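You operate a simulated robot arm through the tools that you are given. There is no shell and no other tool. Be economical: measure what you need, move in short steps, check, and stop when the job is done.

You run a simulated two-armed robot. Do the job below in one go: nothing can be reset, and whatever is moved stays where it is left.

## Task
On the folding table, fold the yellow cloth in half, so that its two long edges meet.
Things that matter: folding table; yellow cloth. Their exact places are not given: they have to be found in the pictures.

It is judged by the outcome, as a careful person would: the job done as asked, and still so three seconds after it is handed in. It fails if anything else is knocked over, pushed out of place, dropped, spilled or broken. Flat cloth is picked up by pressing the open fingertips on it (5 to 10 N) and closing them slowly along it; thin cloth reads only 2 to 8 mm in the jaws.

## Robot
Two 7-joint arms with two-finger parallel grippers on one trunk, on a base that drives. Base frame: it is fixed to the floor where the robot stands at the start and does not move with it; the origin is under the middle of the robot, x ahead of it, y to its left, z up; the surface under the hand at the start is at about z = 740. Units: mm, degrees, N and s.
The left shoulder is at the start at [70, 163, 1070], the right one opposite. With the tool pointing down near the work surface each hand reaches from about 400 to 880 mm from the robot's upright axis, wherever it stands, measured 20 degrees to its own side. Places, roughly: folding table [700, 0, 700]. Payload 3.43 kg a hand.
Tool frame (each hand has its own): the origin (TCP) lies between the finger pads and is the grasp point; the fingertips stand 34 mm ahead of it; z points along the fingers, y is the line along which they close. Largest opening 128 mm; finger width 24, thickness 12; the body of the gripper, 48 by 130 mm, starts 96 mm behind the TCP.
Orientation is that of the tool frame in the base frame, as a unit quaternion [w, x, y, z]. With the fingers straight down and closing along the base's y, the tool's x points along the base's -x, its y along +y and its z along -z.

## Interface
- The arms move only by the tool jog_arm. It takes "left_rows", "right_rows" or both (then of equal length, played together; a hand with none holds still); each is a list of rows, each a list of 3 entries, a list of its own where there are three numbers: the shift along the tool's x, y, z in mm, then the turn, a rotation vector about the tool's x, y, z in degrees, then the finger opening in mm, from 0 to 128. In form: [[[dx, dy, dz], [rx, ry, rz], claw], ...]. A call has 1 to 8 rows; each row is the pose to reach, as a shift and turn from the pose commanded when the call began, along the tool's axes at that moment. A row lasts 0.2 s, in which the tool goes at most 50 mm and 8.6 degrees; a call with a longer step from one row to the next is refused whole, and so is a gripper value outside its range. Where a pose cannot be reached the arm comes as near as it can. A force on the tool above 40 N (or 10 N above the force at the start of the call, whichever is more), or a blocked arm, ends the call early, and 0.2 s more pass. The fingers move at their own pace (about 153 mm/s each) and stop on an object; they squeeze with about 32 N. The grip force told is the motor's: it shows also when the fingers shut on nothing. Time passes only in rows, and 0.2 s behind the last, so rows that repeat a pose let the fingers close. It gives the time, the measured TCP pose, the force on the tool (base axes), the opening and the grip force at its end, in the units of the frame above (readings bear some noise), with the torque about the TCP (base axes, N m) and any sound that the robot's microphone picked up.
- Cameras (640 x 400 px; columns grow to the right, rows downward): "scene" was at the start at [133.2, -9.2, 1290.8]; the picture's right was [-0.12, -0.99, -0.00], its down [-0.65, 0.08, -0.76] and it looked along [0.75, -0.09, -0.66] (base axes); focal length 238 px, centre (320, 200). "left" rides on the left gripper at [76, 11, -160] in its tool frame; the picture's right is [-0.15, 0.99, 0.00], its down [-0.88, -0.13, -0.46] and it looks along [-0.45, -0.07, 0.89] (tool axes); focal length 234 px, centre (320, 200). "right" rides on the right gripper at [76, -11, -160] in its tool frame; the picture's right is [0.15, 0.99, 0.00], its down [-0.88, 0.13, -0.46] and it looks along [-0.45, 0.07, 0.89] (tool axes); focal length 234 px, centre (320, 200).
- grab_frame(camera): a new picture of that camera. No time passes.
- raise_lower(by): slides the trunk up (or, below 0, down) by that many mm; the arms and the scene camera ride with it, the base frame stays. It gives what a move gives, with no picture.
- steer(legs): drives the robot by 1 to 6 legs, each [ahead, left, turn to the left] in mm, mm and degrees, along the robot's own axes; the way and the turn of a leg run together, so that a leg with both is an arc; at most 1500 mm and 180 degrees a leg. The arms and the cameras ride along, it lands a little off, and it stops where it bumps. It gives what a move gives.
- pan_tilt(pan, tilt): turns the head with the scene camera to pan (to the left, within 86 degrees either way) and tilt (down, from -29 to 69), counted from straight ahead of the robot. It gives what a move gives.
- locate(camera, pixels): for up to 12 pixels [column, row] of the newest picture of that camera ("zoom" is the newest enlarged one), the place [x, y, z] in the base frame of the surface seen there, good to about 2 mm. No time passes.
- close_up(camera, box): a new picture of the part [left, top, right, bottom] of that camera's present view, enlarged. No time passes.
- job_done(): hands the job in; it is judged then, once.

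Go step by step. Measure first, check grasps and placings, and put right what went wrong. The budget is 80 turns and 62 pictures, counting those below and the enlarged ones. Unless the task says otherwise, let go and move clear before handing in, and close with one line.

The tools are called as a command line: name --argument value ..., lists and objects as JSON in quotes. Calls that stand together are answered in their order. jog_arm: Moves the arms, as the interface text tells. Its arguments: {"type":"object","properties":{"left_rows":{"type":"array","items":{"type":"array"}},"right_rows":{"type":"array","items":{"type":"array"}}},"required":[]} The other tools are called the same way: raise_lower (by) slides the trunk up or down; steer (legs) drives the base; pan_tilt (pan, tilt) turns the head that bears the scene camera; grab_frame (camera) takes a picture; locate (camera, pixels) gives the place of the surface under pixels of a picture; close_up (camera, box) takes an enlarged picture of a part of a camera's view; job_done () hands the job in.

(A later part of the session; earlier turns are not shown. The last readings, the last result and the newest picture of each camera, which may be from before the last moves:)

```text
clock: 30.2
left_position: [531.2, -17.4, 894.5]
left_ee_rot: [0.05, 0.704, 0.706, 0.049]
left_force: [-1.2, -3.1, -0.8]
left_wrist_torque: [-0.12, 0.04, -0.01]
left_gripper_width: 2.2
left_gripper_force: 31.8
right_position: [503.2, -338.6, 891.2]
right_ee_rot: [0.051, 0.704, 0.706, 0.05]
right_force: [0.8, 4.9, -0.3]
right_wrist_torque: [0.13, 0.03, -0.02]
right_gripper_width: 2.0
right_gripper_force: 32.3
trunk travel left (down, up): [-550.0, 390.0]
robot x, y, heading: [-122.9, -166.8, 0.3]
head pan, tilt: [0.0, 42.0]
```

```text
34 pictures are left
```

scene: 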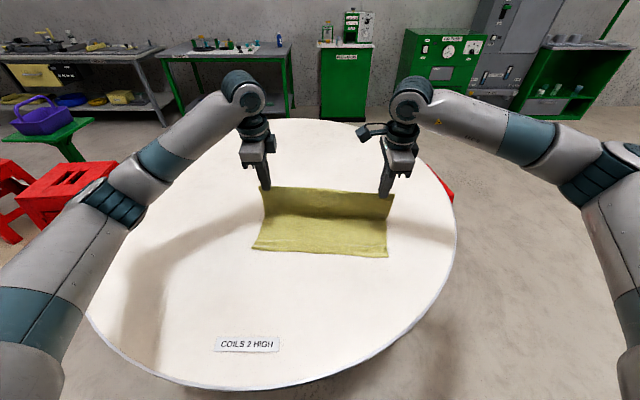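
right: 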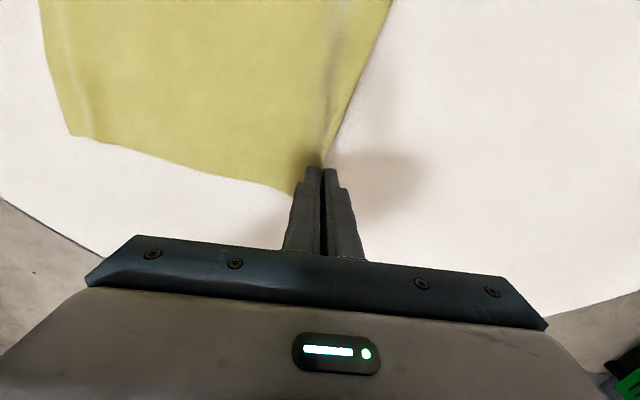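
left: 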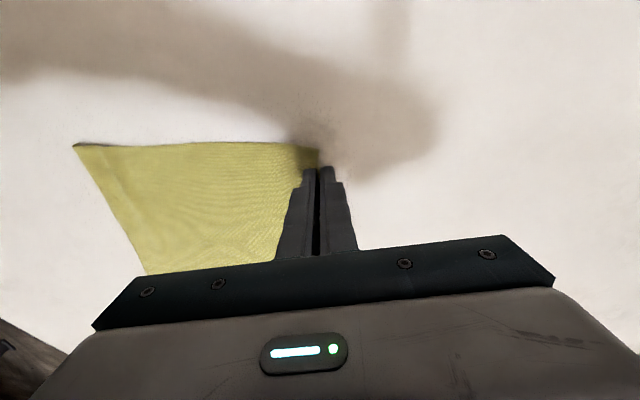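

The cloth is standing up cleanly; the hands pull slightly along y (3–5 N), so I'll close the gap a bit while continuing over and tilting to about 32°.

jog_arm --left_rows '[[[1, -21, 1], [-4, 0, 0], 0], [[2, -41, 2], [-8, 0, 0], 0], [[3, -59, 7], [-12, 0, 0], 0], [[4, -77, 13], [-16, 0, 0], 0], [[5, -94, 23], [-20, 0, 0], 0], [[5, -110, 34], [-24, 0, 0], 0]]' --right_rows '[[[3, -21, -1], [-4, 0, 0], 0], [[5, -43, -1], [-8, 0, 0], 0], [[7, -61, 4], [-12, 0, 0], 0], [[8, -79, 9], [-16, 0, 0], 0], [[9, -95, 20], [-20, 0, 0], 0], [[10, -111, 30], [-24, 0, 0], 0]]'

grab_frame --camera "scene"

grab_frame --camera "left"

grab_frame --camera "right"

```text
clock: 31.6
left_position: [428.1, -14.7, 847.7]
left_ee_rot: [0.194, 0.678, 0.681, 0.195]
left_force: [-1.8, -1.2, 0.8]
left_wrist_torque: [0.03, 0.05, -0.04]
left_gripper_width: 2.1
left_gripper_force: 31.5
right_position: [396.9, -328.3, 850.0]
right_ee_rot: [0.197, 0.678, 0.68, 0.196]
right_force: [-0.3, 0.1, 0.5]
right_wrist_torque: [0.01, 0.04, -0.01]
right_gripper_width: 2.1
right_gripper_force: 32.2
trunk travel left (down, up): [-550.0, 390.0]
robot x, y, heading: [-123.1, -167.5, 0.5]
head pan, tilt: [0.0, 42.0]
```

```text
33 pictures are left
```

scene: 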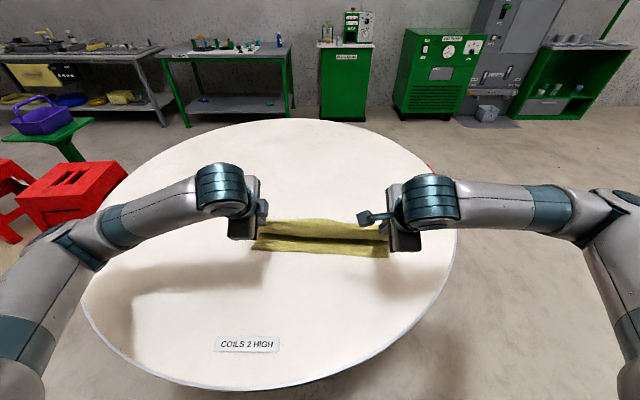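

```text
32 pictures are left
```

left: 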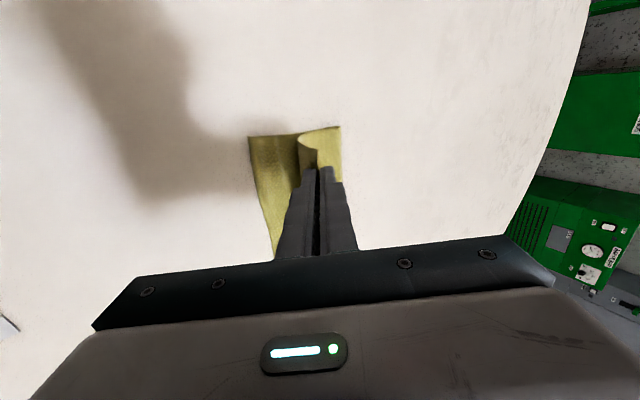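

```text
31 pictures are left
```

right: 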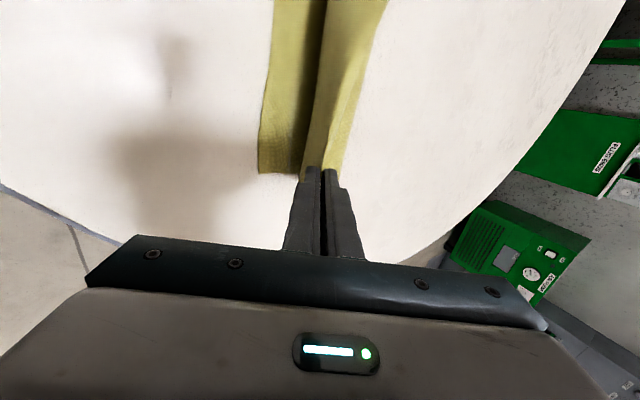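

Working well: the edge arches over the lower half. I'll measure where the near edge is now before landing.

locate --camera "left" --pixels '[[250, 138], [258, 175], [270, 235], [341, 128], [343, 170]]'

locate --camera "right" --pixels '[[261, 170], [265, 130], [274, 50], [300, 172], [342, 172], [385, 10]]'

```text
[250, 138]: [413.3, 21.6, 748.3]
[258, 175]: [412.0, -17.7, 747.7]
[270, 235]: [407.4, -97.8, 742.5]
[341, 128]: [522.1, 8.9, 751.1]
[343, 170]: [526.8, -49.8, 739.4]
```

```text
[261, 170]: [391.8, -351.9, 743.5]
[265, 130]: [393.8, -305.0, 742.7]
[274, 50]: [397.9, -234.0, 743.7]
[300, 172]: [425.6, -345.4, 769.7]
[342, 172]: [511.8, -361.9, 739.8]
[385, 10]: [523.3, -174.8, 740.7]
```

Lower near edge: x≈411 at left, x≈392 at right, unmoved. Lowering the carried rim onto it with tilt to 45°.

jog_arm --left_rows '[[[2, -19, 7], [-4, 0, 0], 0], [[4, -38, 14], [-8, 0, 0], 0], [[6, -50, 26], [-10.5, 0, 0], 0], [[6, -62.6, 39.5], [-13, 0, 0], 0], [[6, -62.6, 39.5], [-13, 0, 0], 0]]' --right_rows '[[[2, -14, 11], [-4, 0, 0], 0], [[4, -29, 22], [-8, 0, 0], 0], [[5, -41, 35], [-10.5, 0, 0], 0], [[5, -53.5, 48], [-13, 0, 0], 0], [[5, -53.5, 48], [-13, 0, 0], 0]]'

close_up --camera "scene" --box '[200, 150, 440, 300]'

grab_frame --camera "left"

grab_frame --camera "right"

```text
clock: 32.8
left_position: [394.9, -8.5, 781.9]
left_ee_rot: [0.27, 0.652, 0.655, 0.271]
left_force: [0.6, -0.2, 0.0]
left_wrist_torque: [-0.01, 0.03, -0.04]
left_gripper_width: 2.5
left_gripper_force: 32.2
right_position: [387.0, -322.1, 775.9]
right_ee_rot: [0.272, 0.652, 0.653, 0.272]
right_force: [0.0, 0.7, 10.1]
right_wrist_torque: [0.01, -0.06, 0.04]
right_gripper_width: 2.1
right_gripper_force: 32.0
right hand out of reach, approached as far as the arm can: row 2, 3, 4, 5
trunk travel left (down, up): [-550.0, 390.0]
robot x, y, heading: [-125.2, -171.6, 0.4]
head pan, tilt: [0.0, 42.0]
```

```text
2.67 times, centred on (320, 225) of scene
```

zoom: 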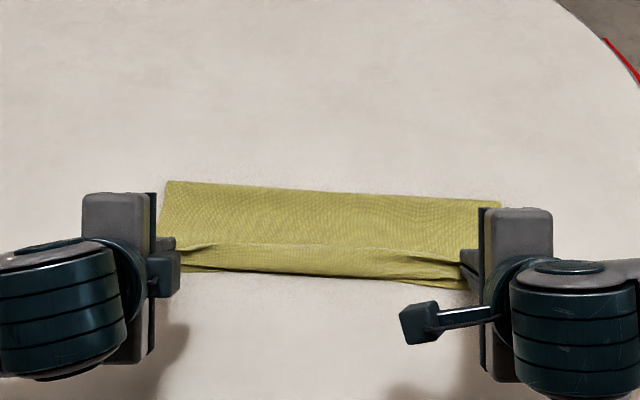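

```text
29 pictures are left
```

left: 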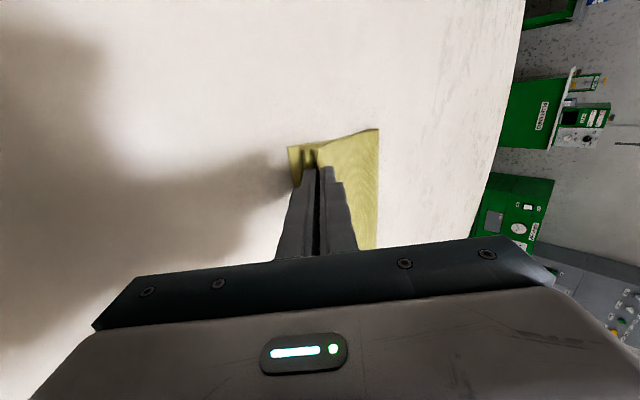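

```text
28 pictures are left
```

right: 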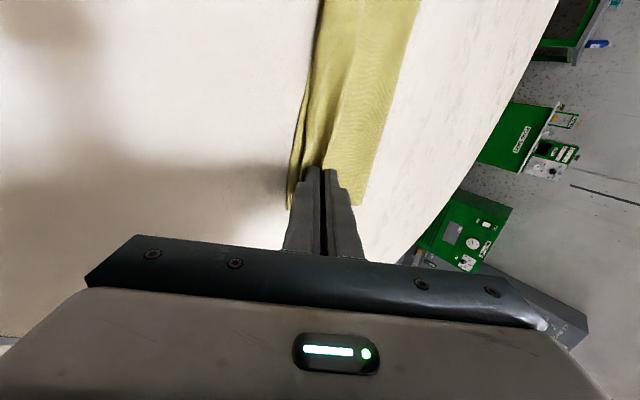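

The right arm stopped 10 mm short at its reach limit and is pressing 10 N. I'll ease it off, then back the base up slightly.

jog_arm --right_rows '[[[0, 8.5, 5.7], [0, 0, 0], 0], [[0, 8.5, 5.7], [0, 0, 0], 0]]'

steer --legs '[[-12, 0, 0]]'

```text
clock: 33.4
left_position: [395.6, -9.4, 781.0]
left_ee_rot: [0.269, 0.651, 0.656, 0.271]
left_force: [0.3, -1.0, -0.8]
left_wrist_torque: [0.02, 0.04, 0.03]
left_gripper_width: 2.1
left_gripper_force: 31.5
right_position: [397.4, -321.9, 774.5]
right_ee_rot: [0.271, 0.652, 0.654, 0.271]
right_force: [-0.6, -0.9, 4.9]
right_wrist_torque: [0.01, 0.01, 0.01]
right_gripper_width: 2.4
right_gripper_force: 32.3
trunk travel left (down, up): [-550.0, 390.0]
robot x, y, heading: [-120.4, -172.4, 0.2]
head pan, tilt: [0.0, 42.0]
```

```text
clock: 34.1
left_position: [384.5, -8.2, 781.0]
left_ee_rot: [0.27, 0.651, 0.655, 0.271]
left_force: [-0.1, -1.2, 0.0]
left_wrist_torque: [-0.03, 0.03, 0.02]
left_gripper_width: 2.2
left_gripper_force: 32.2
right_position: [383.6, -322.1, 775.4]
right_ee_rot: [0.271, 0.652, 0.654, 0.271]
right_force: [0.7, -0.5, 2.8]
right_wrist_torque: [0.02, 0.0, 0.01]
right_gripper_width: 2.1
right_gripper_force: 32.0
trunk travel left (down, up): [-550.0, 390.0]
robot x, y, heading: [-137.0, -172.6, 0.2]
head pan, tilt: [0.0, 42.0]
```

jog_arm --left_rows '[[[0, 4, 4], [0, 0, 0], 0], [[0, 7.8, 7.8], [0, 0, 0], 0], [[0, 7.8, 7.8], [0, 0, 0], 0]]' --right_rows '[[[0, -1.7, -3.2], [0, 0, 0], 0], [[0, -3.5, -6.4], [0, 0, 0], 0], [[0, -3.5, -6.4], [0, 0, 0], 0]]'

grab_frame --camera "left"

grab_frame --camera "right"

close_up --camera "scene" --box '[200, 150, 440, 300]'

```text
clock: 35.0
left_position: [396.3, -8.4, 780.0]
left_ee_rot: [0.27, 0.652, 0.655, 0.271]
left_force: [-0.1, -0.1, 0.5]
left_wrist_torque: [0.02, 0.05, -0.01]
left_gripper_width: 2.3
left_gripper_force: 32.3
right_position: [379.3, -322.6, 777.7]
right_ee_rot: [0.271, 0.653, 0.653, 0.271]
right_force: [0.0, -0.3, -0.5]
right_wrist_torque: [-0.01, 0.06, -0.01]
right_gripper_width: 2.3
right_gripper_force: 31.9
trunk travel left (down, up): [-550.0, 390.0]
robot x, y, heading: [-133.7, -170.8, 0.4]
head pan, tilt: [0.0, 42.0]
```

```text
27 pictures are left
```

left: 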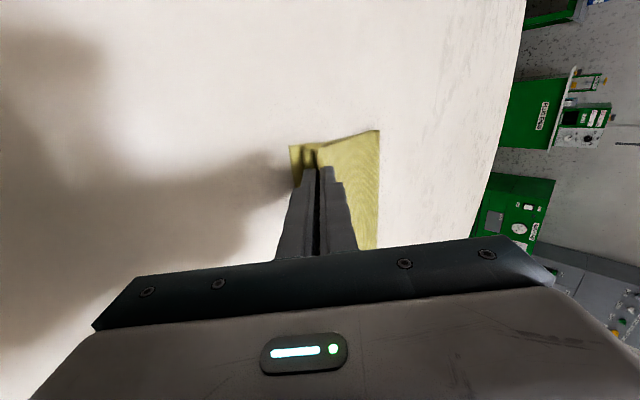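

```text
26 pictures are left
```

right: 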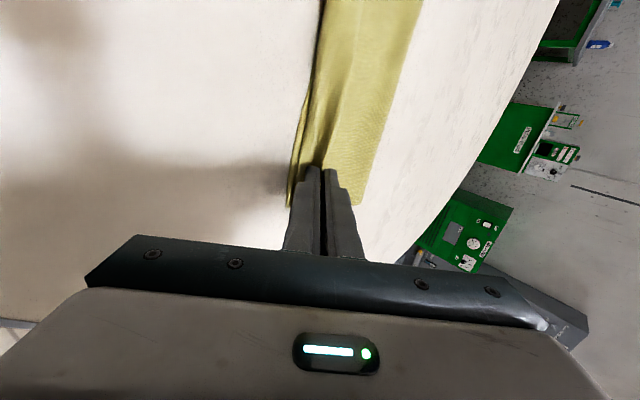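

```text
2.67 times, centred on (320, 225) of scene
```

zoom: 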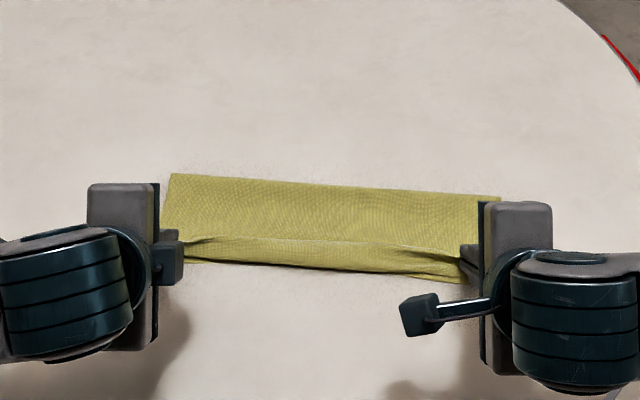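

Both rims are above the near edge. I'll open slightly and withdraw along the finger direction.

jog_arm --left_rows '[[[0, 0, 0], [0, 0, 0], 6], [[0, 0, 0], [0, 0, 0], 12], [[0, 0, 0], [0, 0, 0], 14], [[0, 0, -10], [0, 0, 0], 14], [[0, 0, -25], [0, 0, 0], 14], [[0, 0, -50], [0, 0, 0], 14], [[0, 0, -90], [0, 0, 0], 14]]' --right_rows '[[[0, 0, 0], [0, 0, 0], 6], [[0, 0, 0], [0, 0, 0], 12], [[0, 0, 0], [0, 0, 0], 14], [[0, 0, -10], [0, 0, 0], 14], [[0, 0, -25], [0, 0, 0], 14], [[0, 0, -50], [0, 0, 0], 14], [[0, 0, -90], [0, 0, 0], 14]]'

close_up --camera "scene" --box '[200, 150, 440, 300]'

grab_frame --camera "left"

grab_frame --camera "right"

```text
clock: 36.5
left_position: [388.4, -27.4, 826.6]
left_ee_rot: [0.27, 0.651, 0.656, 0.271]
left_force: [0.2, -0.2, 0.4]
left_wrist_torque: [-0.02, 0.0, 0.02]
left_gripper_width: 14.0
left_gripper_force: 0.1
left hand out of reach, approached as far as the arm can: row 5, 6, 7
right_position: [383.2, -298.9, 816.0]
right_ee_rot: [0.271, 0.654, 0.653, 0.27]
right_force: [-0.2, 0.5, -0.1]
right_wrist_torque: [0.02, 0.02, -0.02]
right_gripper_width: 14.2
right_gripper_force: 0.1
right hand out of reach, approached as far as the arm can: row 4, 5, 6, 7
trunk travel left (down, up): [-550.0, 390.0]
robot x, y, heading: [-138.3, -171.8, 0.1]
head pan, tilt: [0.0, 42.0]
```

```text
2.67 times, centred on (320, 225) of scene
```

zoom: 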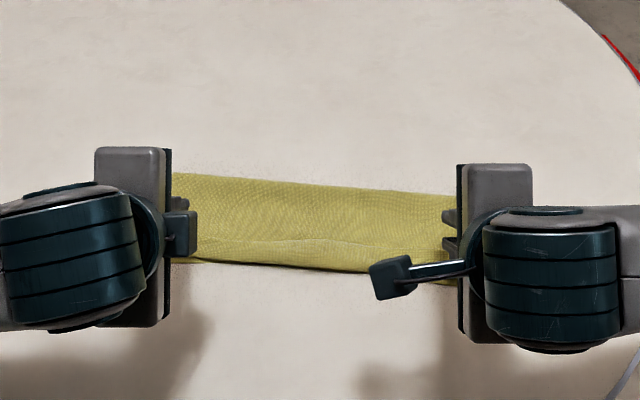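

```text
23 pictures are left
```

left: 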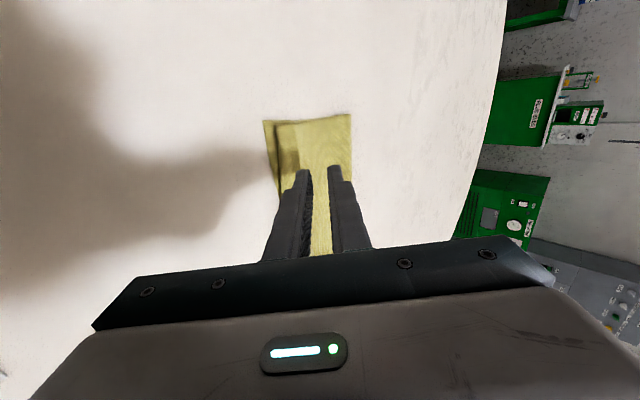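

```text
22 pictures are left
```

right: 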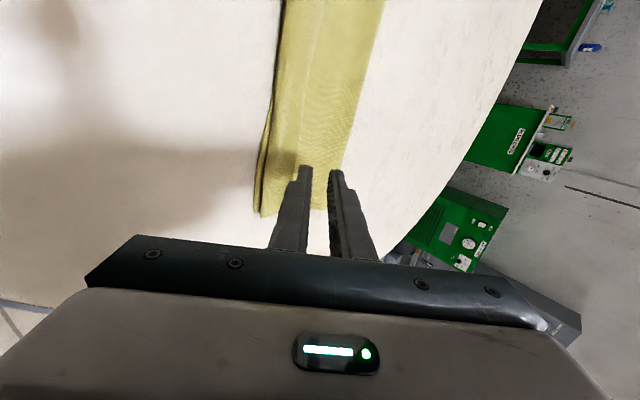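

Released; the layers look aligned. Raising the hands straight up and clear to inspect.

jog_arm --left_rows '[[[0, 14, -14], [0, 0, 0], 14], [[0, 35, -35], [8, 0, 0], 14], [[20, 60, -60], [16, 0, 0], 14], [[50, 80, -80], [24, 0, 0], 14], [[80, 100, -100], [32, 0, 0], 14], [[120, 100, -100], [40, 0, 0], 14]]' --right_rows '[[[0, 14, -14], [0, 0, 0], 14], [[0, 35, -35], [8, 0, 0], 14], [[-20, 60, -60], [16, 0, 0], 14], [[-50, 80, -80], [24, 0, 0], 14], [[-80, 100, -100], [32, 0, 0], 14], [[-120, 100, -100], [40, 0, 0], 14]]'

close_up --camera "scene" --box '[200, 150, 440, 300]'

```text
clock: 38.0
left_position: [385.7, 92.6, 969.7]
left_ee_rot: [0.03, 0.705, 0.708, 0.03]
left_force: [0.5, 0.7, -0.2]
left_wrist_torque: [0.05, -0.02, 0.01]
left_gripper_width: 14.3
left_gripper_force: 0.1
left hand out of reach, approached as far as the arm can: row 1
right_position: [381.1, -417.0, 961.0]
right_ee_rot: [0.031, 0.706, 0.707, 0.031]
right_force: [-0.6, 0.1, 1.2]
right_wrist_torque: [-0.02, 0.01, 0.0]
right_gripper_width: 14.0
right_gripper_force: 0.1
right hand out of reach, approached as far as the arm can: row 1
trunk travel left (down, up): [-550.0, 390.0]
robot x, y, heading: [-133.8, -173.6, 0.2]
head pan, tilt: [0.0, 42.0]
```

```text
2.67 times, centred on (320, 225) of scene
```

zoom: 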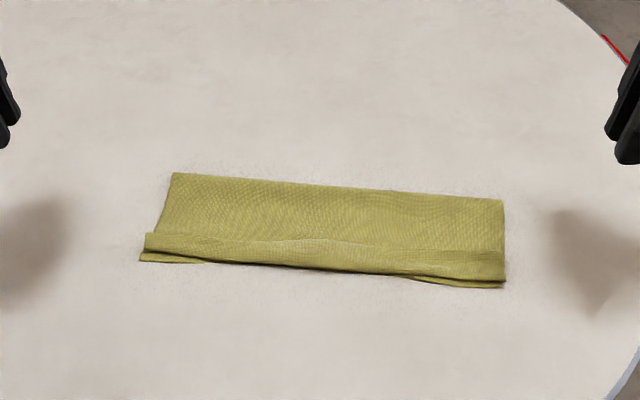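

The cloth is folded; I'll zoom in on the near edge to check the alignment and the ripple along it.

close_up --camera "scene" --box '[245, 205, 325, 255]'

locate --camera "zoom" --pixels '[[160, 80], [125, 245], [120, 350], [75, 270], [70, 400], [300, 300], [300, 370], [450, 400], [600, 300], [600, 350], [600, 435], [80, 330]]'

close_up --camera "scene" --box '[325, 210, 405, 260]'

```text
8.00 times, centred on (285, 230) of scene
```

zoom: 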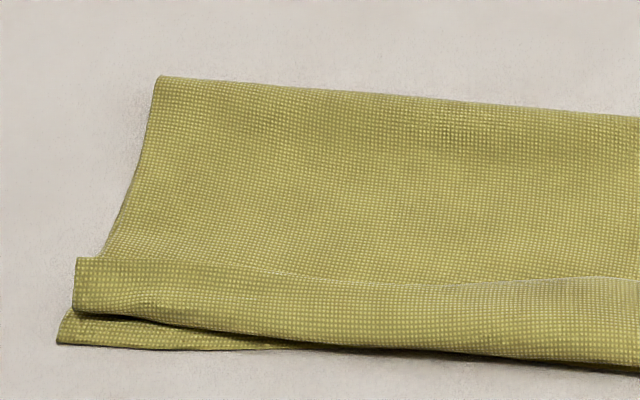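

```text
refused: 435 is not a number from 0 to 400
```

```text
8.00 times, centred on (365, 235) of scene
```

zoom: 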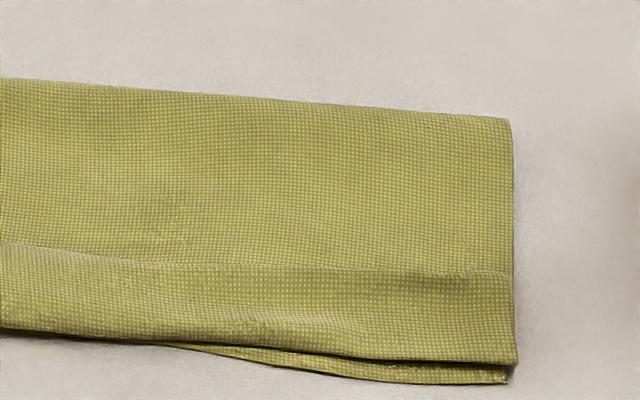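

The near rim of the upper layer looks curled upward like a lip. I'll measure heights across it.

locate --camera "scene" --pixels '[[370, 235], [370, 240], [370, 244], [370, 246], [370, 249], [370, 251], [370, 253], [270, 232], [270, 236], [270, 239], [270, 243], [270, 247]]'

grab_frame --camera "left"

grab_frame --camera "right"

```text
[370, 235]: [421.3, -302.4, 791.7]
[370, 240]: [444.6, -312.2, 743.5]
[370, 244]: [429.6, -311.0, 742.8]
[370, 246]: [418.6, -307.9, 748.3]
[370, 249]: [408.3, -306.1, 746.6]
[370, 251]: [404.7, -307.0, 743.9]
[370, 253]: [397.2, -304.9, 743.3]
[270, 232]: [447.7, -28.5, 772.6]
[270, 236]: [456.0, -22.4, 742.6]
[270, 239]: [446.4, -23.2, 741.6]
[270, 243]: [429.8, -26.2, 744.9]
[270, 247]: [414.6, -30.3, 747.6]
```

```text
18 pictures are left
```

left: 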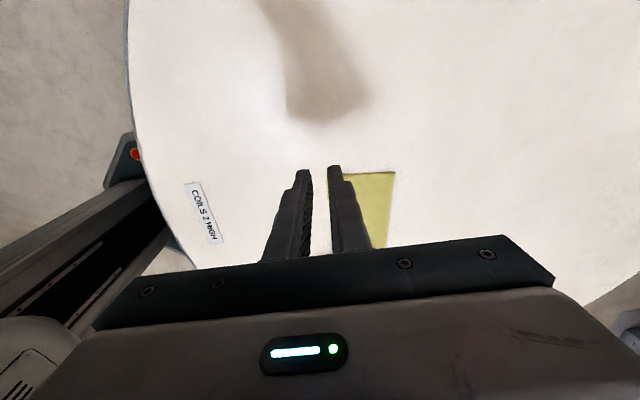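

```text
17 pictures are left
```

right: 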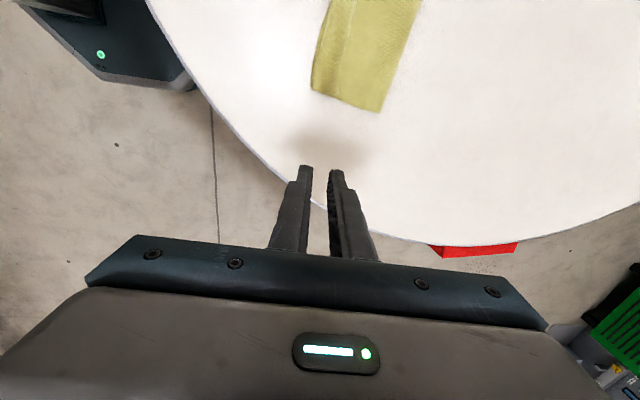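

Odd height readings; I'll sample a finer column across the folded cloth.

locate --camera "scene" --pixels '[[340, 218], [340, 222], [340, 226], [340, 230], [340, 234], [340, 237], [340, 239], [340, 241], [340, 244], [340, 247], [340, 249], [340, 252]]'

locate --camera "right" --pixels '[[312, 90], [318, 91], [325, 93], [332, 95], [345, 100], [360, 104], [378, 111], [322, 50], [330, 50], [340, 50], [370, 50], [400, 50]]'

close_up --camera "right" --box '[280, 0, 440, 120]'

```text
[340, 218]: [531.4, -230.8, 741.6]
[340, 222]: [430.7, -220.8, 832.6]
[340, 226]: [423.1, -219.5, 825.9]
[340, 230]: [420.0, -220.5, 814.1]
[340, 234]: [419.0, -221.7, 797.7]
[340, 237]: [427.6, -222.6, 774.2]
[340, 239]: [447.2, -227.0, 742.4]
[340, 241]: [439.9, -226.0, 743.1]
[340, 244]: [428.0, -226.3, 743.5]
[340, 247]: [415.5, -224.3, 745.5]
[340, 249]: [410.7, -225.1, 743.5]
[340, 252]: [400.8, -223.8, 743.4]
```

```text
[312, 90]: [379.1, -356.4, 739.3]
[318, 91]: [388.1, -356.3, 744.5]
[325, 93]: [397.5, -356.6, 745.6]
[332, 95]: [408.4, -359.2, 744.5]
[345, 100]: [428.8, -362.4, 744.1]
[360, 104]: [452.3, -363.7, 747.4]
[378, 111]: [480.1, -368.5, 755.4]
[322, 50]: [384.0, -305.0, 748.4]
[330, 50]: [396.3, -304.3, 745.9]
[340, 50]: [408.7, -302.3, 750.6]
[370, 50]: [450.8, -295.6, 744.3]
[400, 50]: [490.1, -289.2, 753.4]
```

```text
3.33 times, centred on (360, 60) of right
```

zoom: 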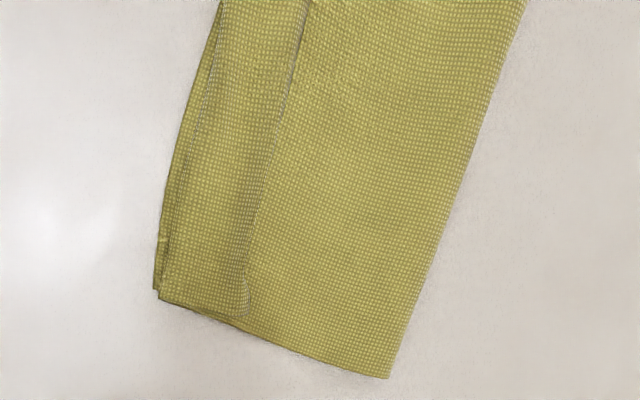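

The scene readings came from an older frame, so they're stale. Taking a fresh frame and re-measuring.

grab_frame --camera "scene"

locate --camera "scene" --pixels '[[340, 222], [340, 226], [340, 230], [340, 234], [340, 239], [340, 242], [340, 245], [340, 248], [340, 250], [266, 216], [387, 226], [389, 252]]'

locate --camera "scene" --pixels '[[253, 247], [254, 243], [255, 239], [258, 236], [270, 234], [270, 239], [270, 244], [270, 247], [387, 244], [387, 248], [387, 254], [387, 256]]'

```text
15 pictures are left
```

scene: 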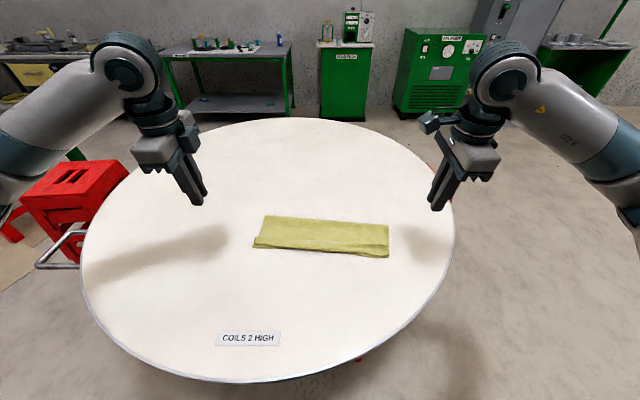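

```text
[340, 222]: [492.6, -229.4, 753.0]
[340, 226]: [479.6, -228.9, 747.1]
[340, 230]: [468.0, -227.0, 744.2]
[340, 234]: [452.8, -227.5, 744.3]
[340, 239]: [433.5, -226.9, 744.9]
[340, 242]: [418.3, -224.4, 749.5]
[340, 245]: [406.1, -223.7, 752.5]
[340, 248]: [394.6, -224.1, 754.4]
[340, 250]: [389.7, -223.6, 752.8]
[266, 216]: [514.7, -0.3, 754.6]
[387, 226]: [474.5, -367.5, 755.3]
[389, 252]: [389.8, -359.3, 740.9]
```

```text
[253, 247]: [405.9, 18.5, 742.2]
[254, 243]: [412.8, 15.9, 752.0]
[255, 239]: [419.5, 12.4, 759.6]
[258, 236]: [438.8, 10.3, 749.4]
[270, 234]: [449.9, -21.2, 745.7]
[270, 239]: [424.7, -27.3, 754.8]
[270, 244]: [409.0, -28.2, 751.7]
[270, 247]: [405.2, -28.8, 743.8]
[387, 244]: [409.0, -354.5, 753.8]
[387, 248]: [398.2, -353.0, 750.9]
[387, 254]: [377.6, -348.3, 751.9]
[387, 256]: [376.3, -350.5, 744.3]
```

The fresh data show the upper layer's rim folded back on itself: the strip from x≈395–430 stands at z≈752–755, and its free edge faces +x. The retract hit the reach limit and flipped it. I'll back the base up 90 mm for more room, then sweep the lip over with the closed fingertips.

steer --legs '[[-90, 0, 0]]'

```text
clock: 39.0
left_position: [296.8, 93.5, 969.8]
left_ee_rot: [0.031, 0.705, 0.708, 0.031]
left_force: [0.0, -0.5, 0.3]
left_wrist_torque: [0.05, -0.05, 0.0]
left_gripper_width: 13.9
left_gripper_force: 0.1
right_position: [290.9, -417.8, 959.1]
right_ee_rot: [0.032, 0.705, 0.708, 0.03]
right_force: [-0.1, 0.0, 0.6]
right_wrist_torque: [0.01, -0.04, 0.02]
right_gripper_width: 14.0
right_gripper_force: 0.0
trunk travel left (down, up): [-550.0, 390.0]
robot x, y, heading: [-223.6, -169.9, 0.4]
head pan, tilt: [0.0, 42.0]
```

jog_arm --left_rows '[[[-10, 27, 5], [1, 0, 0], 0], [[-30, 55, 15], [2, 0, 0], 0], [[-52, 85, 40], [3, 0, 0], 0], [[-75, 115, 70], [4, 0, 0], 0], [[-95, 140, 105], [5, 0, 0], 0], [[-108, 162, 134], [5, 0, 0], 0]]' --right_rows '[[[10, 27, 5], [1, 0, 0], 0], [[25, 55, 15], [2, 0, 0], 0], [[42, 85, 40], [3, 0, 0], 0], [[57, 113, 70], [4, 0, 0], 0], [[72, 138, 100], [5, 0, 0], 0], [[83, 154, 121], [5, 0, 0], 0]]'

grab_frame --camera "left"

locate --camera "left" --pixels '[[320, 120]]'

```text
clock: 40.5
left_position: [473.0, -11.6, 850.7]
left_ee_rot: [0.0, 0.705, 0.709, 0.0]
left_force: [-0.4, -0.3, -0.2]
left_wrist_torque: [0.02, 0.0, 0.04]
left_gripper_width: 0.1
left_gripper_force: 32.1
right_position: [458.5, -334.2, 851.4]
right_ee_rot: [0.001, 0.706, 0.708, 0.0]
right_force: [1.2, 0.2, 0.0]
right_wrist_torque: [0.01, -0.01, 0.03]
right_gripper_width: 0.0
right_gripper_force: 32.1
trunk travel left (down, up): [-550.0, 390.0]
robot x, y, heading: [-221.2, -169.8, 0.1]
head pan, tilt: [0.0, 42.0]
```

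```text
14 pictures are left
```

left: 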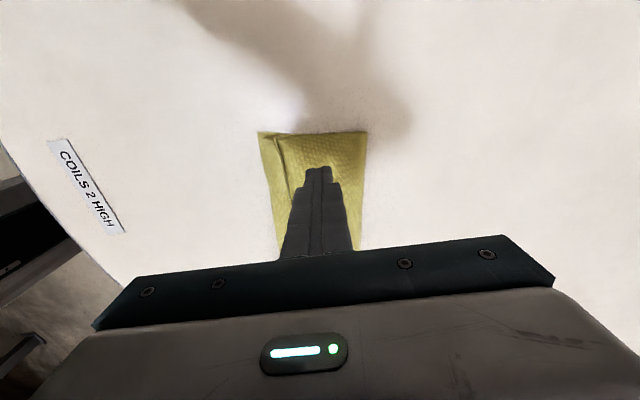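

```text
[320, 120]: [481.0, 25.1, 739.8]
```

The lip's free edge is visible at (272,135)–(295,185), just robot-side of the fingertips. Lowering to ~3 mm above the lower cloth and sweeping toward the robot.

jog_arm --left_rows '[[[0, 0, 35], [0, 0, 0], 0], [[0, 0, 65], [0, 0, 0], 0], [[0, 0, 71], [0, 0, 0], 0], [[0, -15, 71], [0, 0, 0], 0], [[0, -30, 71], [0, 0, 0], 0], [[0, -45, 71], [0, 0, 0], 0], [[0, -60, 71], [0, 0, 0], 0], [[0, -75, 71], [0, 0, 0], 0]]' --right_rows '[[[0, 0, 35], [0, 0, 0], 0], [[0, 0, 65], [0, 0, 0], 0], [[0, 0, 71], [0, 0, 0], 0], [[0, -15, 71], [0, 0, 0], 0], [[0, -30, 71], [0, 0, 0], 0], [[0, -45, 71], [0, 0, 0], 0], [[0, -60, 71], [0, 0, 0], 0], [[0, -75, 71], [0, 0, 0], 0]]'

grab_frame --camera "left"

close_up --camera "scene" --box '[220, 120, 440, 260]'

```text
clock: 42.2
left_position: [396.0, -14.4, 779.0]
left_ee_rot: [-0.001, 0.705, 0.709, -0.001]
left_force: [-0.8, 0.2, 0.5]
left_wrist_torque: [-0.01, -0.01, -0.01]
left_gripper_width: 0.0
left_gripper_force: 32.2
right_position: [380.2, -334.2, 781.4]
right_ee_rot: [0.001, 0.706, 0.708, 0.0]
right_force: [-0.3, 0.1, 0.5]
right_wrist_torque: [0.01, -0.03, 0.02]
right_gripper_width: 0.0
right_gripper_force: 32.1
trunk travel left (down, up): [-550.0, 390.0]
robot x, y, heading: [-226.6, -174.4, 0.3]
head pan, tilt: [0.0, 42.0]
```

```text
13 pictures are left
```

left: 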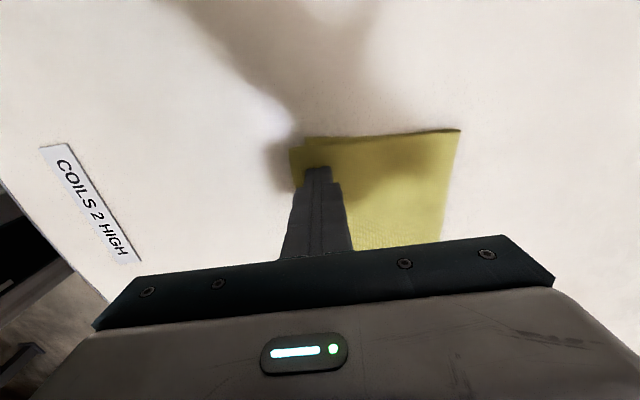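

```text
2.86 times, centred on (330, 190) of scene
```

zoom: 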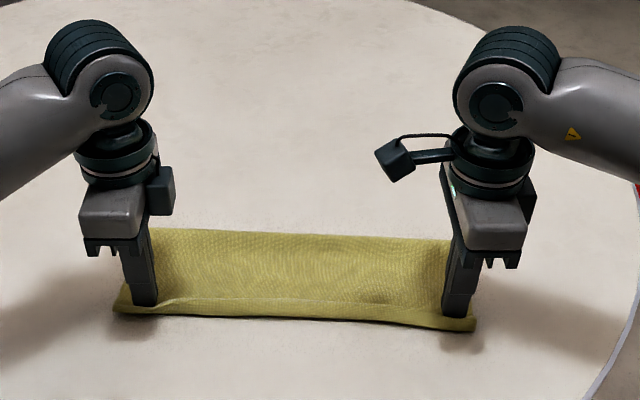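

The lip flipped over. Raising the hands and spreading them aside to view.

jog_arm --left_rows '[[[0, 0, -20], [0, 0, 0], 0], [[0, 0, -55], [0, 0, 0], 0], [[20, 0, -90], [0, 0, 0], 0], [[50, 0, -110], [0, 0, 0], 0], [[80, 0, -110], [0, 0, 0], 0]]' --right_rows '[[[0, 0, -20], [0, 0, 0], 0], [[0, 0, -55], [0, 0, 0], 0], [[-20, 0, -90], [0, 0, 0], 0], [[-50, 0, -110], [0, 0, 0], 0], [[-80, 0, -110], [0, 0, 0], 0]]'

close_up --camera "scene" --box '[250, 170, 400, 264]'

```text
clock: 43.5
left_position: [397.0, 65.1, 886.4]
left_ee_rot: [-0.001, 0.705, 0.709, 0.0]
left_force: [0.0, -0.1, -0.3]
left_wrist_torque: [-0.01, -0.02, 0.01]
left_gripper_width: 0.0
left_gripper_force: 31.8
right_position: [381.8, -413.9, 892.4]
right_ee_rot: [0.001, 0.706, 0.708, -0.001]
right_force: [0.3, -0.1, -0.5]
right_wrist_torque: [0.01, 0.02, -0.01]
right_gripper_width: 0.0
right_gripper_force: 32.0
trunk travel left (down, up): [-550.0, 390.0]
robot x, y, heading: [-223.4, -172.0, 0.6]
head pan, tilt: [0.0, 42.0]
```

```text
4.26 times, centred on (325, 217) of scene
```

zoom: 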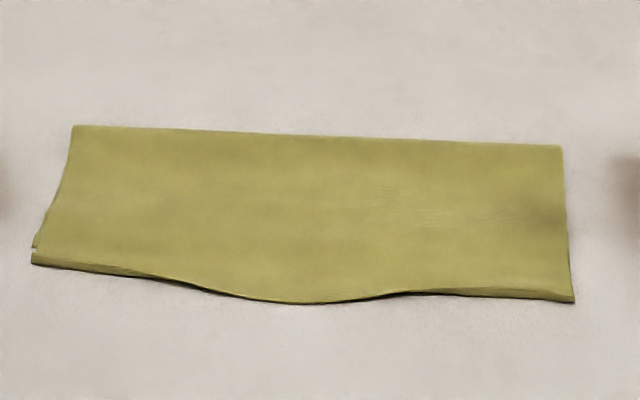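

Much better: the lip is laid flat; the middle of the rim overhangs the near edge. Measuring from this picture.

locate --camera "zoom" --pixels '[[76, 130], [320, 138], [557, 150], [35, 247], [36, 262], [130, 268], [130, 275], [290, 298], [290, 285], [420, 288], [565, 288], [570, 299]]'

close_up --camera "scene" --box '[254, 215, 304, 246]'

close_up --camera "scene" --box '[342, 220, 392, 251]'

```text
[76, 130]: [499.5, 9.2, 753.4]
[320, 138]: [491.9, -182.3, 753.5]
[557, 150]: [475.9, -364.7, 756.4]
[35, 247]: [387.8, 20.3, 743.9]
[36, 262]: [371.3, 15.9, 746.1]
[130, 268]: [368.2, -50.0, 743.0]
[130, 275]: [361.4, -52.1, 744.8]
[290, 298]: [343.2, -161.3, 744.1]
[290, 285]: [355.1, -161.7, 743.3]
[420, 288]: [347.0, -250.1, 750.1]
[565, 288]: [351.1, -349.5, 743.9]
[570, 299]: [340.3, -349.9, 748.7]
```

```text
12.80 times, centred on (279, 230) of scene
```

zoom: 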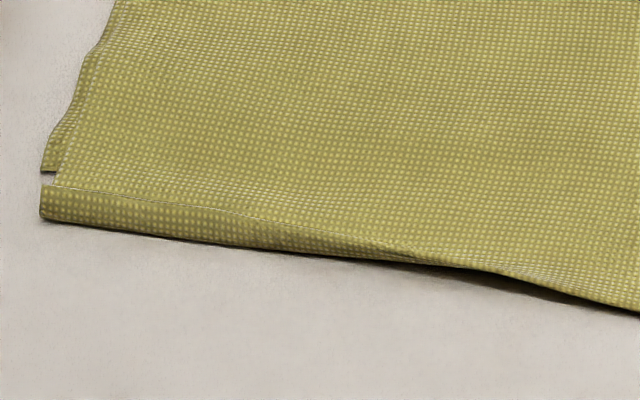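

```text
12.80 times, centred on (367, 236) of scene
```

zoom: 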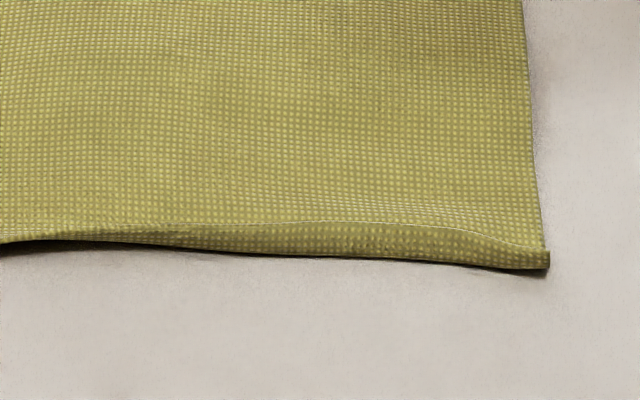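

Both ends still have a ~12 mm curl, and the rim overhangs the lower near edge (x≈388) by roughly 20–40 mm. First I'll sweep the end curls flat again, a bit lower.

jog_arm --left_rows '[[[-32, 10, 20], [0, 0, 0], 0], [[-63, 18, 50], [0, 0, 0], 0], [[-63, 18, 85], [0, 0, 0], 0], [[-63, 18, 104], [0, 0, 0], 0], [[-63, 18, 108.5], [0, 0, 0], 0]]' --right_rows '[[[35, 7, 20], [0, 0, 0], 0], [[71, 12, 50], [0, 0, 0], 0], [[71, 12, 85], [0, 0, 0], 0], [[71, 12, 109], [0, 0, 0], 0], [[71, 12, 114], [0, 0, 0], 0]]'

jog_arm --left_rows '[[[0, -10, 0], [0, 0, 0], 0], [[0, -20, 0.5], [0, 0, 0], 0], [[0, -30, 0.5], [0, 0, 0], 0], [[0, -40, 0.5], [0, 0, 0], 0], [[0, -50, 0.5], [0, 0, 0], 0], [[0, -62, 0.5], [0, 0, 0], 0], [[0, -70, -20], [0, 0, 0], 0], [[20, -70, -60], [0, 0, 0], 0]]' --right_rows '[[[0, -10, 0], [0, 0, 0], 0], [[0, -20, 0.5], [0, 0, 0], 0], [[0, -30, 0.5], [0, 0, 0], 0], [[0, -40, 0.5], [0, 0, 0], 0], [[0, -50, 0.5], [0, 0, 0], 0], [[0, -68, 0.5], [0, 0, 0], 0], [[0, -76, -20], [0, 0, 0], 0], [[-20, -76, -60], [0, 0, 0], 0]]'

close_up --camera "scene" --box '[235, 165, 405, 271]'

```text
clock: 44.6
left_position: [415.0, 2.9, 780.3]
left_ee_rot: [0.0, 0.706, 0.708, 0.0]
left_force: [0.5, -0.6, 0.3]
left_wrist_torque: [0.01, 0.0, -0.02]
left_gripper_width: 0.1
left_gripper_force: 31.8
right_position: [393.1, -342.4, 778.3]
right_ee_rot: [0.001, 0.706, 0.708, 0.0]
right_force: [-0.1, 0.0, 0.4]
right_wrist_torque: [0.0, -0.02, 0.0]
right_gripper_width: 0.0
right_gripper_force: 32.2
trunk travel left (down, up): [-550.0, 390.0]
robot x, y, heading: [-227.3, -173.3, 0.5]
head pan, tilt: [0.0, 42.0]
```

```text
clock: 46.5
left_position: [345.0, 21.6, 839.8]
left_ee_rot: [0.0, 0.705, 0.709, 0.0]
left_force: [0.4, 1.1, 0.3]
left_wrist_torque: [0.0, -0.06, 0.02]
left_gripper_width: 0.0
left_gripper_force: 32.4
right_position: [315.2, -364.5, 839.2]
right_ee_rot: [0.001, 0.706, 0.709, 0.0]
right_force: [-0.8, -0.9, 0.2]
right_wrist_torque: [0.01, -0.01, -0.03]
right_gripper_width: 0.0
right_gripper_force: 32.1
trunk travel left (down, up): [-550.0, 390.0]
robot x, y, heading: [-221.6, -170.7, 0.4]
head pan, tilt: [0.0, 42.0]
```

```text
3.76 times, centred on (320, 218) of scene
```

zoom: 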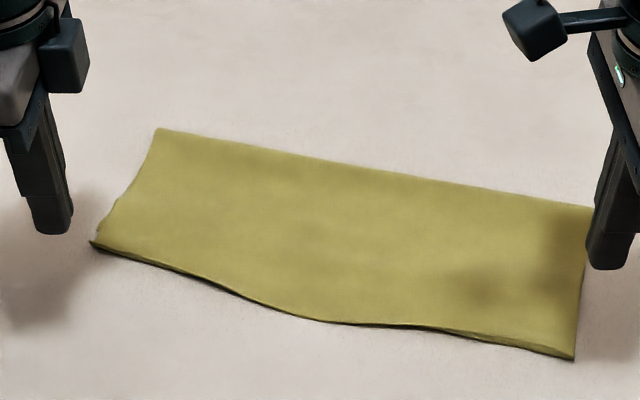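

The end curls are mostly flat now. Measuring outline.

locate --camera "zoom" --pixels '[[158, 132], [350, 168], [580, 210], [95, 240], [110, 205], [180, 268], [320, 318], [420, 325], [500, 338], [570, 355], [572, 345], [580, 285]]'

```text
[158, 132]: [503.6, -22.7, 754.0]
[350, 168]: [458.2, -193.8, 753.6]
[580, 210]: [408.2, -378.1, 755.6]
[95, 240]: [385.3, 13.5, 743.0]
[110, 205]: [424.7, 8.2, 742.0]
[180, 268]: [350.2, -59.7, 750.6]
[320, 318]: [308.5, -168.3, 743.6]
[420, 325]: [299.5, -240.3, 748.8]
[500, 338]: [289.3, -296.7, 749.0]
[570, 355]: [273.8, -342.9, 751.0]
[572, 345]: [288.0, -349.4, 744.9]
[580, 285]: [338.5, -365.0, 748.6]
```

The right end got dragged along, so the folded cloth is now turned about 15°. The upper rim is 124–151 mm from the fold line where about 129 is ideal, so it overhangs. I'll pinch the rim at two inner points (fingers turned +15° to match), lift it, see the lower edge, then lay the rim onto it.

jog_arm --left_rows '[[[-20, 5, 0], [0, 0, 4], 12], [[-42, 11, 0], [0, 0, 8], 12], [[-65, 16, 5], [0, 0, 12], 12], [[-85, 21, 15], [0, 0, 15], 12], [[-85, 21, 40], [0, 0, 15], 12], [[-85, 21, 55], [0, 0, 15], 12]]' --right_rows '[[[16, -2, 0], [0, 0, 4], 12], [[32, -5, 0], [0, 0, 8], 12], [[48, -8, 5], [0, 0, 12], 12], [[64, -10, 15], [0, 0, 15], 12], [[64, -10, 40], [0, 0, 15], 12], [[64, -10, 55], [0, 0, 15], 12]]'

grab_frame --camera "left"

locate --camera "left" --pixels '[[300, 150], [340, 150]]'

```text
clock: 47.9
left_position: [365.0, -60.8, 785.7]
left_ee_rot: [-0.001, 0.792, 0.611, 0.0]
left_force: [0.7, -0.4, 0.0]
left_wrist_torque: [-0.03, 0.01, -0.01]
left_gripper_width: 12.2
left_gripper_force: 0.0
right_position: [305.7, -298.1, 781.5]
right_ee_rot: [0.002, 0.792, 0.61, -0.001]
right_force: [0.7, -0.2, 3.0]
right_wrist_torque: [0.03, 0.02, -0.01]
right_gripper_width: 11.9
right_gripper_force: 0.0
trunk travel left (down, up): [-550.0, 390.0]
robot x, y, heading: [-219.3, -173.0, 0.3]
head pan, tilt: [0.0, 42.0]
```

```text
7 pictures are left
```

left: 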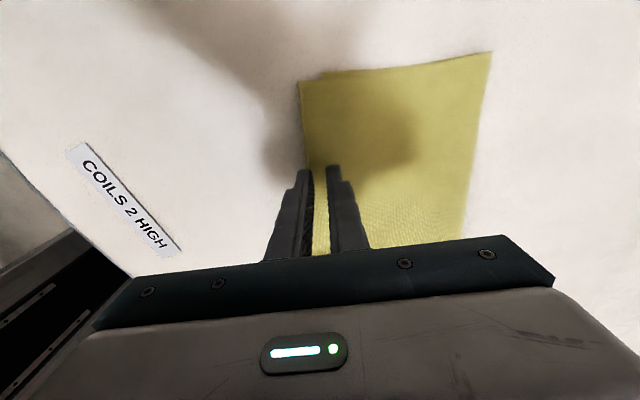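

```text
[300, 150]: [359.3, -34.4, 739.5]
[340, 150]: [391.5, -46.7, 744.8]
```

Fingers straddle just inside the rim. Pressing down to contact.

jog_arm --left_rows '[[[0, 0, 5], [0, 0, 0], 12], [[0, 0, 8.5], [0, 0, 0], 12], [[0, 0, 8.5], [0, 0, 0], 12]]' --right_rows '[[[0, 0, 2], [0, 0, 0], 12], [[0, 0, 4], [0, 0, 0], 12], [[0, 0, 4], [0, 0, 0], 12]]'

```text
clock: 48.6
left_position: [364.6, -60.6, 776.3]
left_ee_rot: [-0.001, 0.791, 0.611, -0.001]
left_force: [-0.5, -0.2, 1.1]
left_wrist_torque: [-0.04, 0.02, 0.01]
left_gripper_width: 12.0
left_gripper_force: 0.0
right_position: [305.5, -299.3, 777.4]
right_ee_rot: [0.0, 0.792, 0.61, -0.001]
right_force: [0.1, 0.6, -0.2]
right_wrist_torque: [0.01, 0.03, -0.01]
right_gripper_width: 12.2
right_gripper_force: 0.0
trunk travel left (down, up): [-550.0, 390.0]
robot x, y, heading: [-219.8, -171.4, 0.4]
head pan, tilt: [0.0, 42.0]
```

jog_arm --left_rows '[[[0, 0, 0.5], [0, 0, 0], 12], [[0, 0, 1], [0, 0, 0], 12]]' --right_rows '[[[0, 0, 1], [0, 0, 0], 12], [[0, 0, 2], [0, 0, 0], 12]]'

```text
clock: 49.2
left_position: [364.8, -61.6, 776.5]
left_ee_rot: [0.0, 0.792, 0.611, 0.0]
left_force: [0.0, 0.8, 5.3]
left_wrist_torque: [0.02, -0.12, 0.01]
left_gripper_width: 12.0
left_gripper_force: 0.2
right_position: [307.8, -299.8, 776.4]
right_ee_rot: [0.002, 0.792, 0.61, -0.001]
right_force: [1.3, 0.2, 1.4]
right_wrist_torque: [0.02, -0.01, 0.01]
right_gripper_width: 12.1
right_gripper_force: 0.1
trunk travel left (down, up): [-550.0, 390.0]
robot x, y, heading: [-222.2, -173.8, 0.5]
head pan, tilt: [0.0, 42.0]
```

jog_arm --left_rows '[[[0, 0, 0], [0, 0, 0], 12], [[0, 0, 0.1], [0, 0, 0], 10], [[0, 0, 0.1], [0, 0, 0], 8], [[0, 0, 0.1], [0, 0, 0], 6], [[0, 0, 0.1], [0, 0, 0], 4], [[0, 0, 0.1], [0, 0, 0], 2], [[0, 0, 0.1], [0, 0, 0], 0], [[0, 0, 0.1], [0, 0, 0], 0]]' --right_rows '[[[0, 0, 0.8], [0, 0, 0], 12], [[0, 0, 0.9], [0, 0, 0], 10], [[0, 0, 0.9], [0, 0, 0], 8], [[0, 0, 0.9], [0, 0, 0], 6], [[0, 0, 0.9], [0, 0, 0], 4], [[0, 0, 0.9], [0, 0, 0], 2], [[0, 0, 0.9], [0, 0, 0], 0], [[0, 0, 0.9], [0, 0, 0], 0]]'

```text
clock: 51.0
left_position: [364.0, -62.0, 776.6]
left_ee_rot: [0.0, 0.792, 0.611, 0.0]
left_force: [0.6, -1.1, 10.7]
left_wrist_torque: [0.01, -0.16, -0.01]
left_gripper_width: 0.0
left_gripper_force: 32.5
right_position: [306.2, -299.3, 776.2]
right_ee_rot: [0.002, 0.792, 0.61, 0.001]
right_force: [0.0, 0.2, 2.1]
right_wrist_torque: [0.01, -0.02, 0.02]
right_gripper_width: 0.0
right_gripper_force: 32.1
trunk travel left (down, up): [-550.0, 390.0]
robot x, y, heading: [-225.5, -174.3, -0.0]
head pan, tilt: [0.0, 42.0]
```

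Both closed on nothing (0.0 mm): 12 mm was too narrow. Lifting slightly, opening to 22 mm with a small shift inward, and retrying.

jog_arm --left_rows '[[[0, 2, -6], [0, 0, 0], 0], [[0, 5, -6], [0, 0, 0], 22], [[0, 5, -6], [0, 0, 0], 22], [[0, 5, -2], [0, 0, 0], 22], [[0, 5, -0.5], [0, 0, 0], 22], [[0, 5, -0.2], [0, 0, 0], 22]]' --right_rows '[[[0, 2, -6], [0, 0, 0], 0], [[0, 5, -6], [0, 0, 0], 22], [[0, 5, -6], [0, 0, 0], 22], [[0, 5, -2], [0, 0, 0], 22], [[0, 5, 0.2], [0, 0, 0], 22], [[0, 5, 0.6], [0, 0, 0], 22]]'

```text
clock: 52.5
left_position: [369.2, -65.0, 776.4]
left_ee_rot: [0.0, 0.792, 0.611, 0.0]
left_force: [-0.8, 0.7, 4.8]
left_wrist_torque: [0.03, -0.04, 0.0]
left_gripper_width: 21.7
left_gripper_force: 0.1
right_position: [310.1, -300.4, 775.8]
right_ee_rot: [0.001, 0.792, 0.61, 0.001]
right_force: [1.6, -0.7, 8.3]
right_wrist_torque: [-0.04, 0.03, -0.01]
right_gripper_width: 21.9
right_gripper_force: 0.0
trunk travel left (down, up): [-550.0, 390.0]
robot x, y, heading: [-223.9, -171.5, 0.1]
head pan, tilt: [0.0, 42.0]
```

jog_arm --left_rows '[[[0, 0, 0.3], [0, 0, 0], 20], [[0, 0, 0.3], [0, 0, 0], 17], [[0, 0, 0.3], [0, 0, 0], 14], [[0, 0, 0.3], [0, 0, 0], 11], [[0, 0, 0.3], [0, 0, 0], 8], [[0, 0, 0.3], [0, 0, 0], 5], [[0, 0, 0.3], [0, 0, 0], 2], [[0, 0, 0.3], [0, 0, 0], 0]]' --right_rows '[[[0, 0, 0.1], [0, 0, 0], 20], [[0, 0, 0.1], [0, 0, 0], 17], [[0, 0, 0.1], [0, 0, 0], 14], [[0, 0, 0.1], [0, 0, 0], 11], [[0, 0, 0.1], [0, 0, 0], 8], [[0, 0, 0.1], [0, 0, 0], 5], [[0, 0, 0.1], [0, 0, 0], 2], [[0, 0, 0.1], [0, 0, 0], 0]]'

```text
clock: 54.2
left_position: [369.4, -63.7, 774.2]
left_ee_rot: [0.0, 0.791, 0.611, 0.001]
left_force: [2.2, -0.5, 11.9]
left_wrist_torque: [-0.03, -0.05, 0.02]
left_gripper_width: 0.0
left_gripper_force: 32.2
right_position: [309.2, -300.7, 775.6]
right_ee_rot: [0.002, 0.793, 0.61, 0.0]
right_force: [-0.4, 0.5, 12.4]
right_wrist_torque: [0.04, -0.02, -0.03]
right_gripper_width: 1.5
right_gripper_force: 31.6
trunk travel left (down, up): [-550.0, 390.0]
robot x, y, heading: [-222.5, -171.5, 0.5]
head pan, tilt: [0.0, 42.0]
```

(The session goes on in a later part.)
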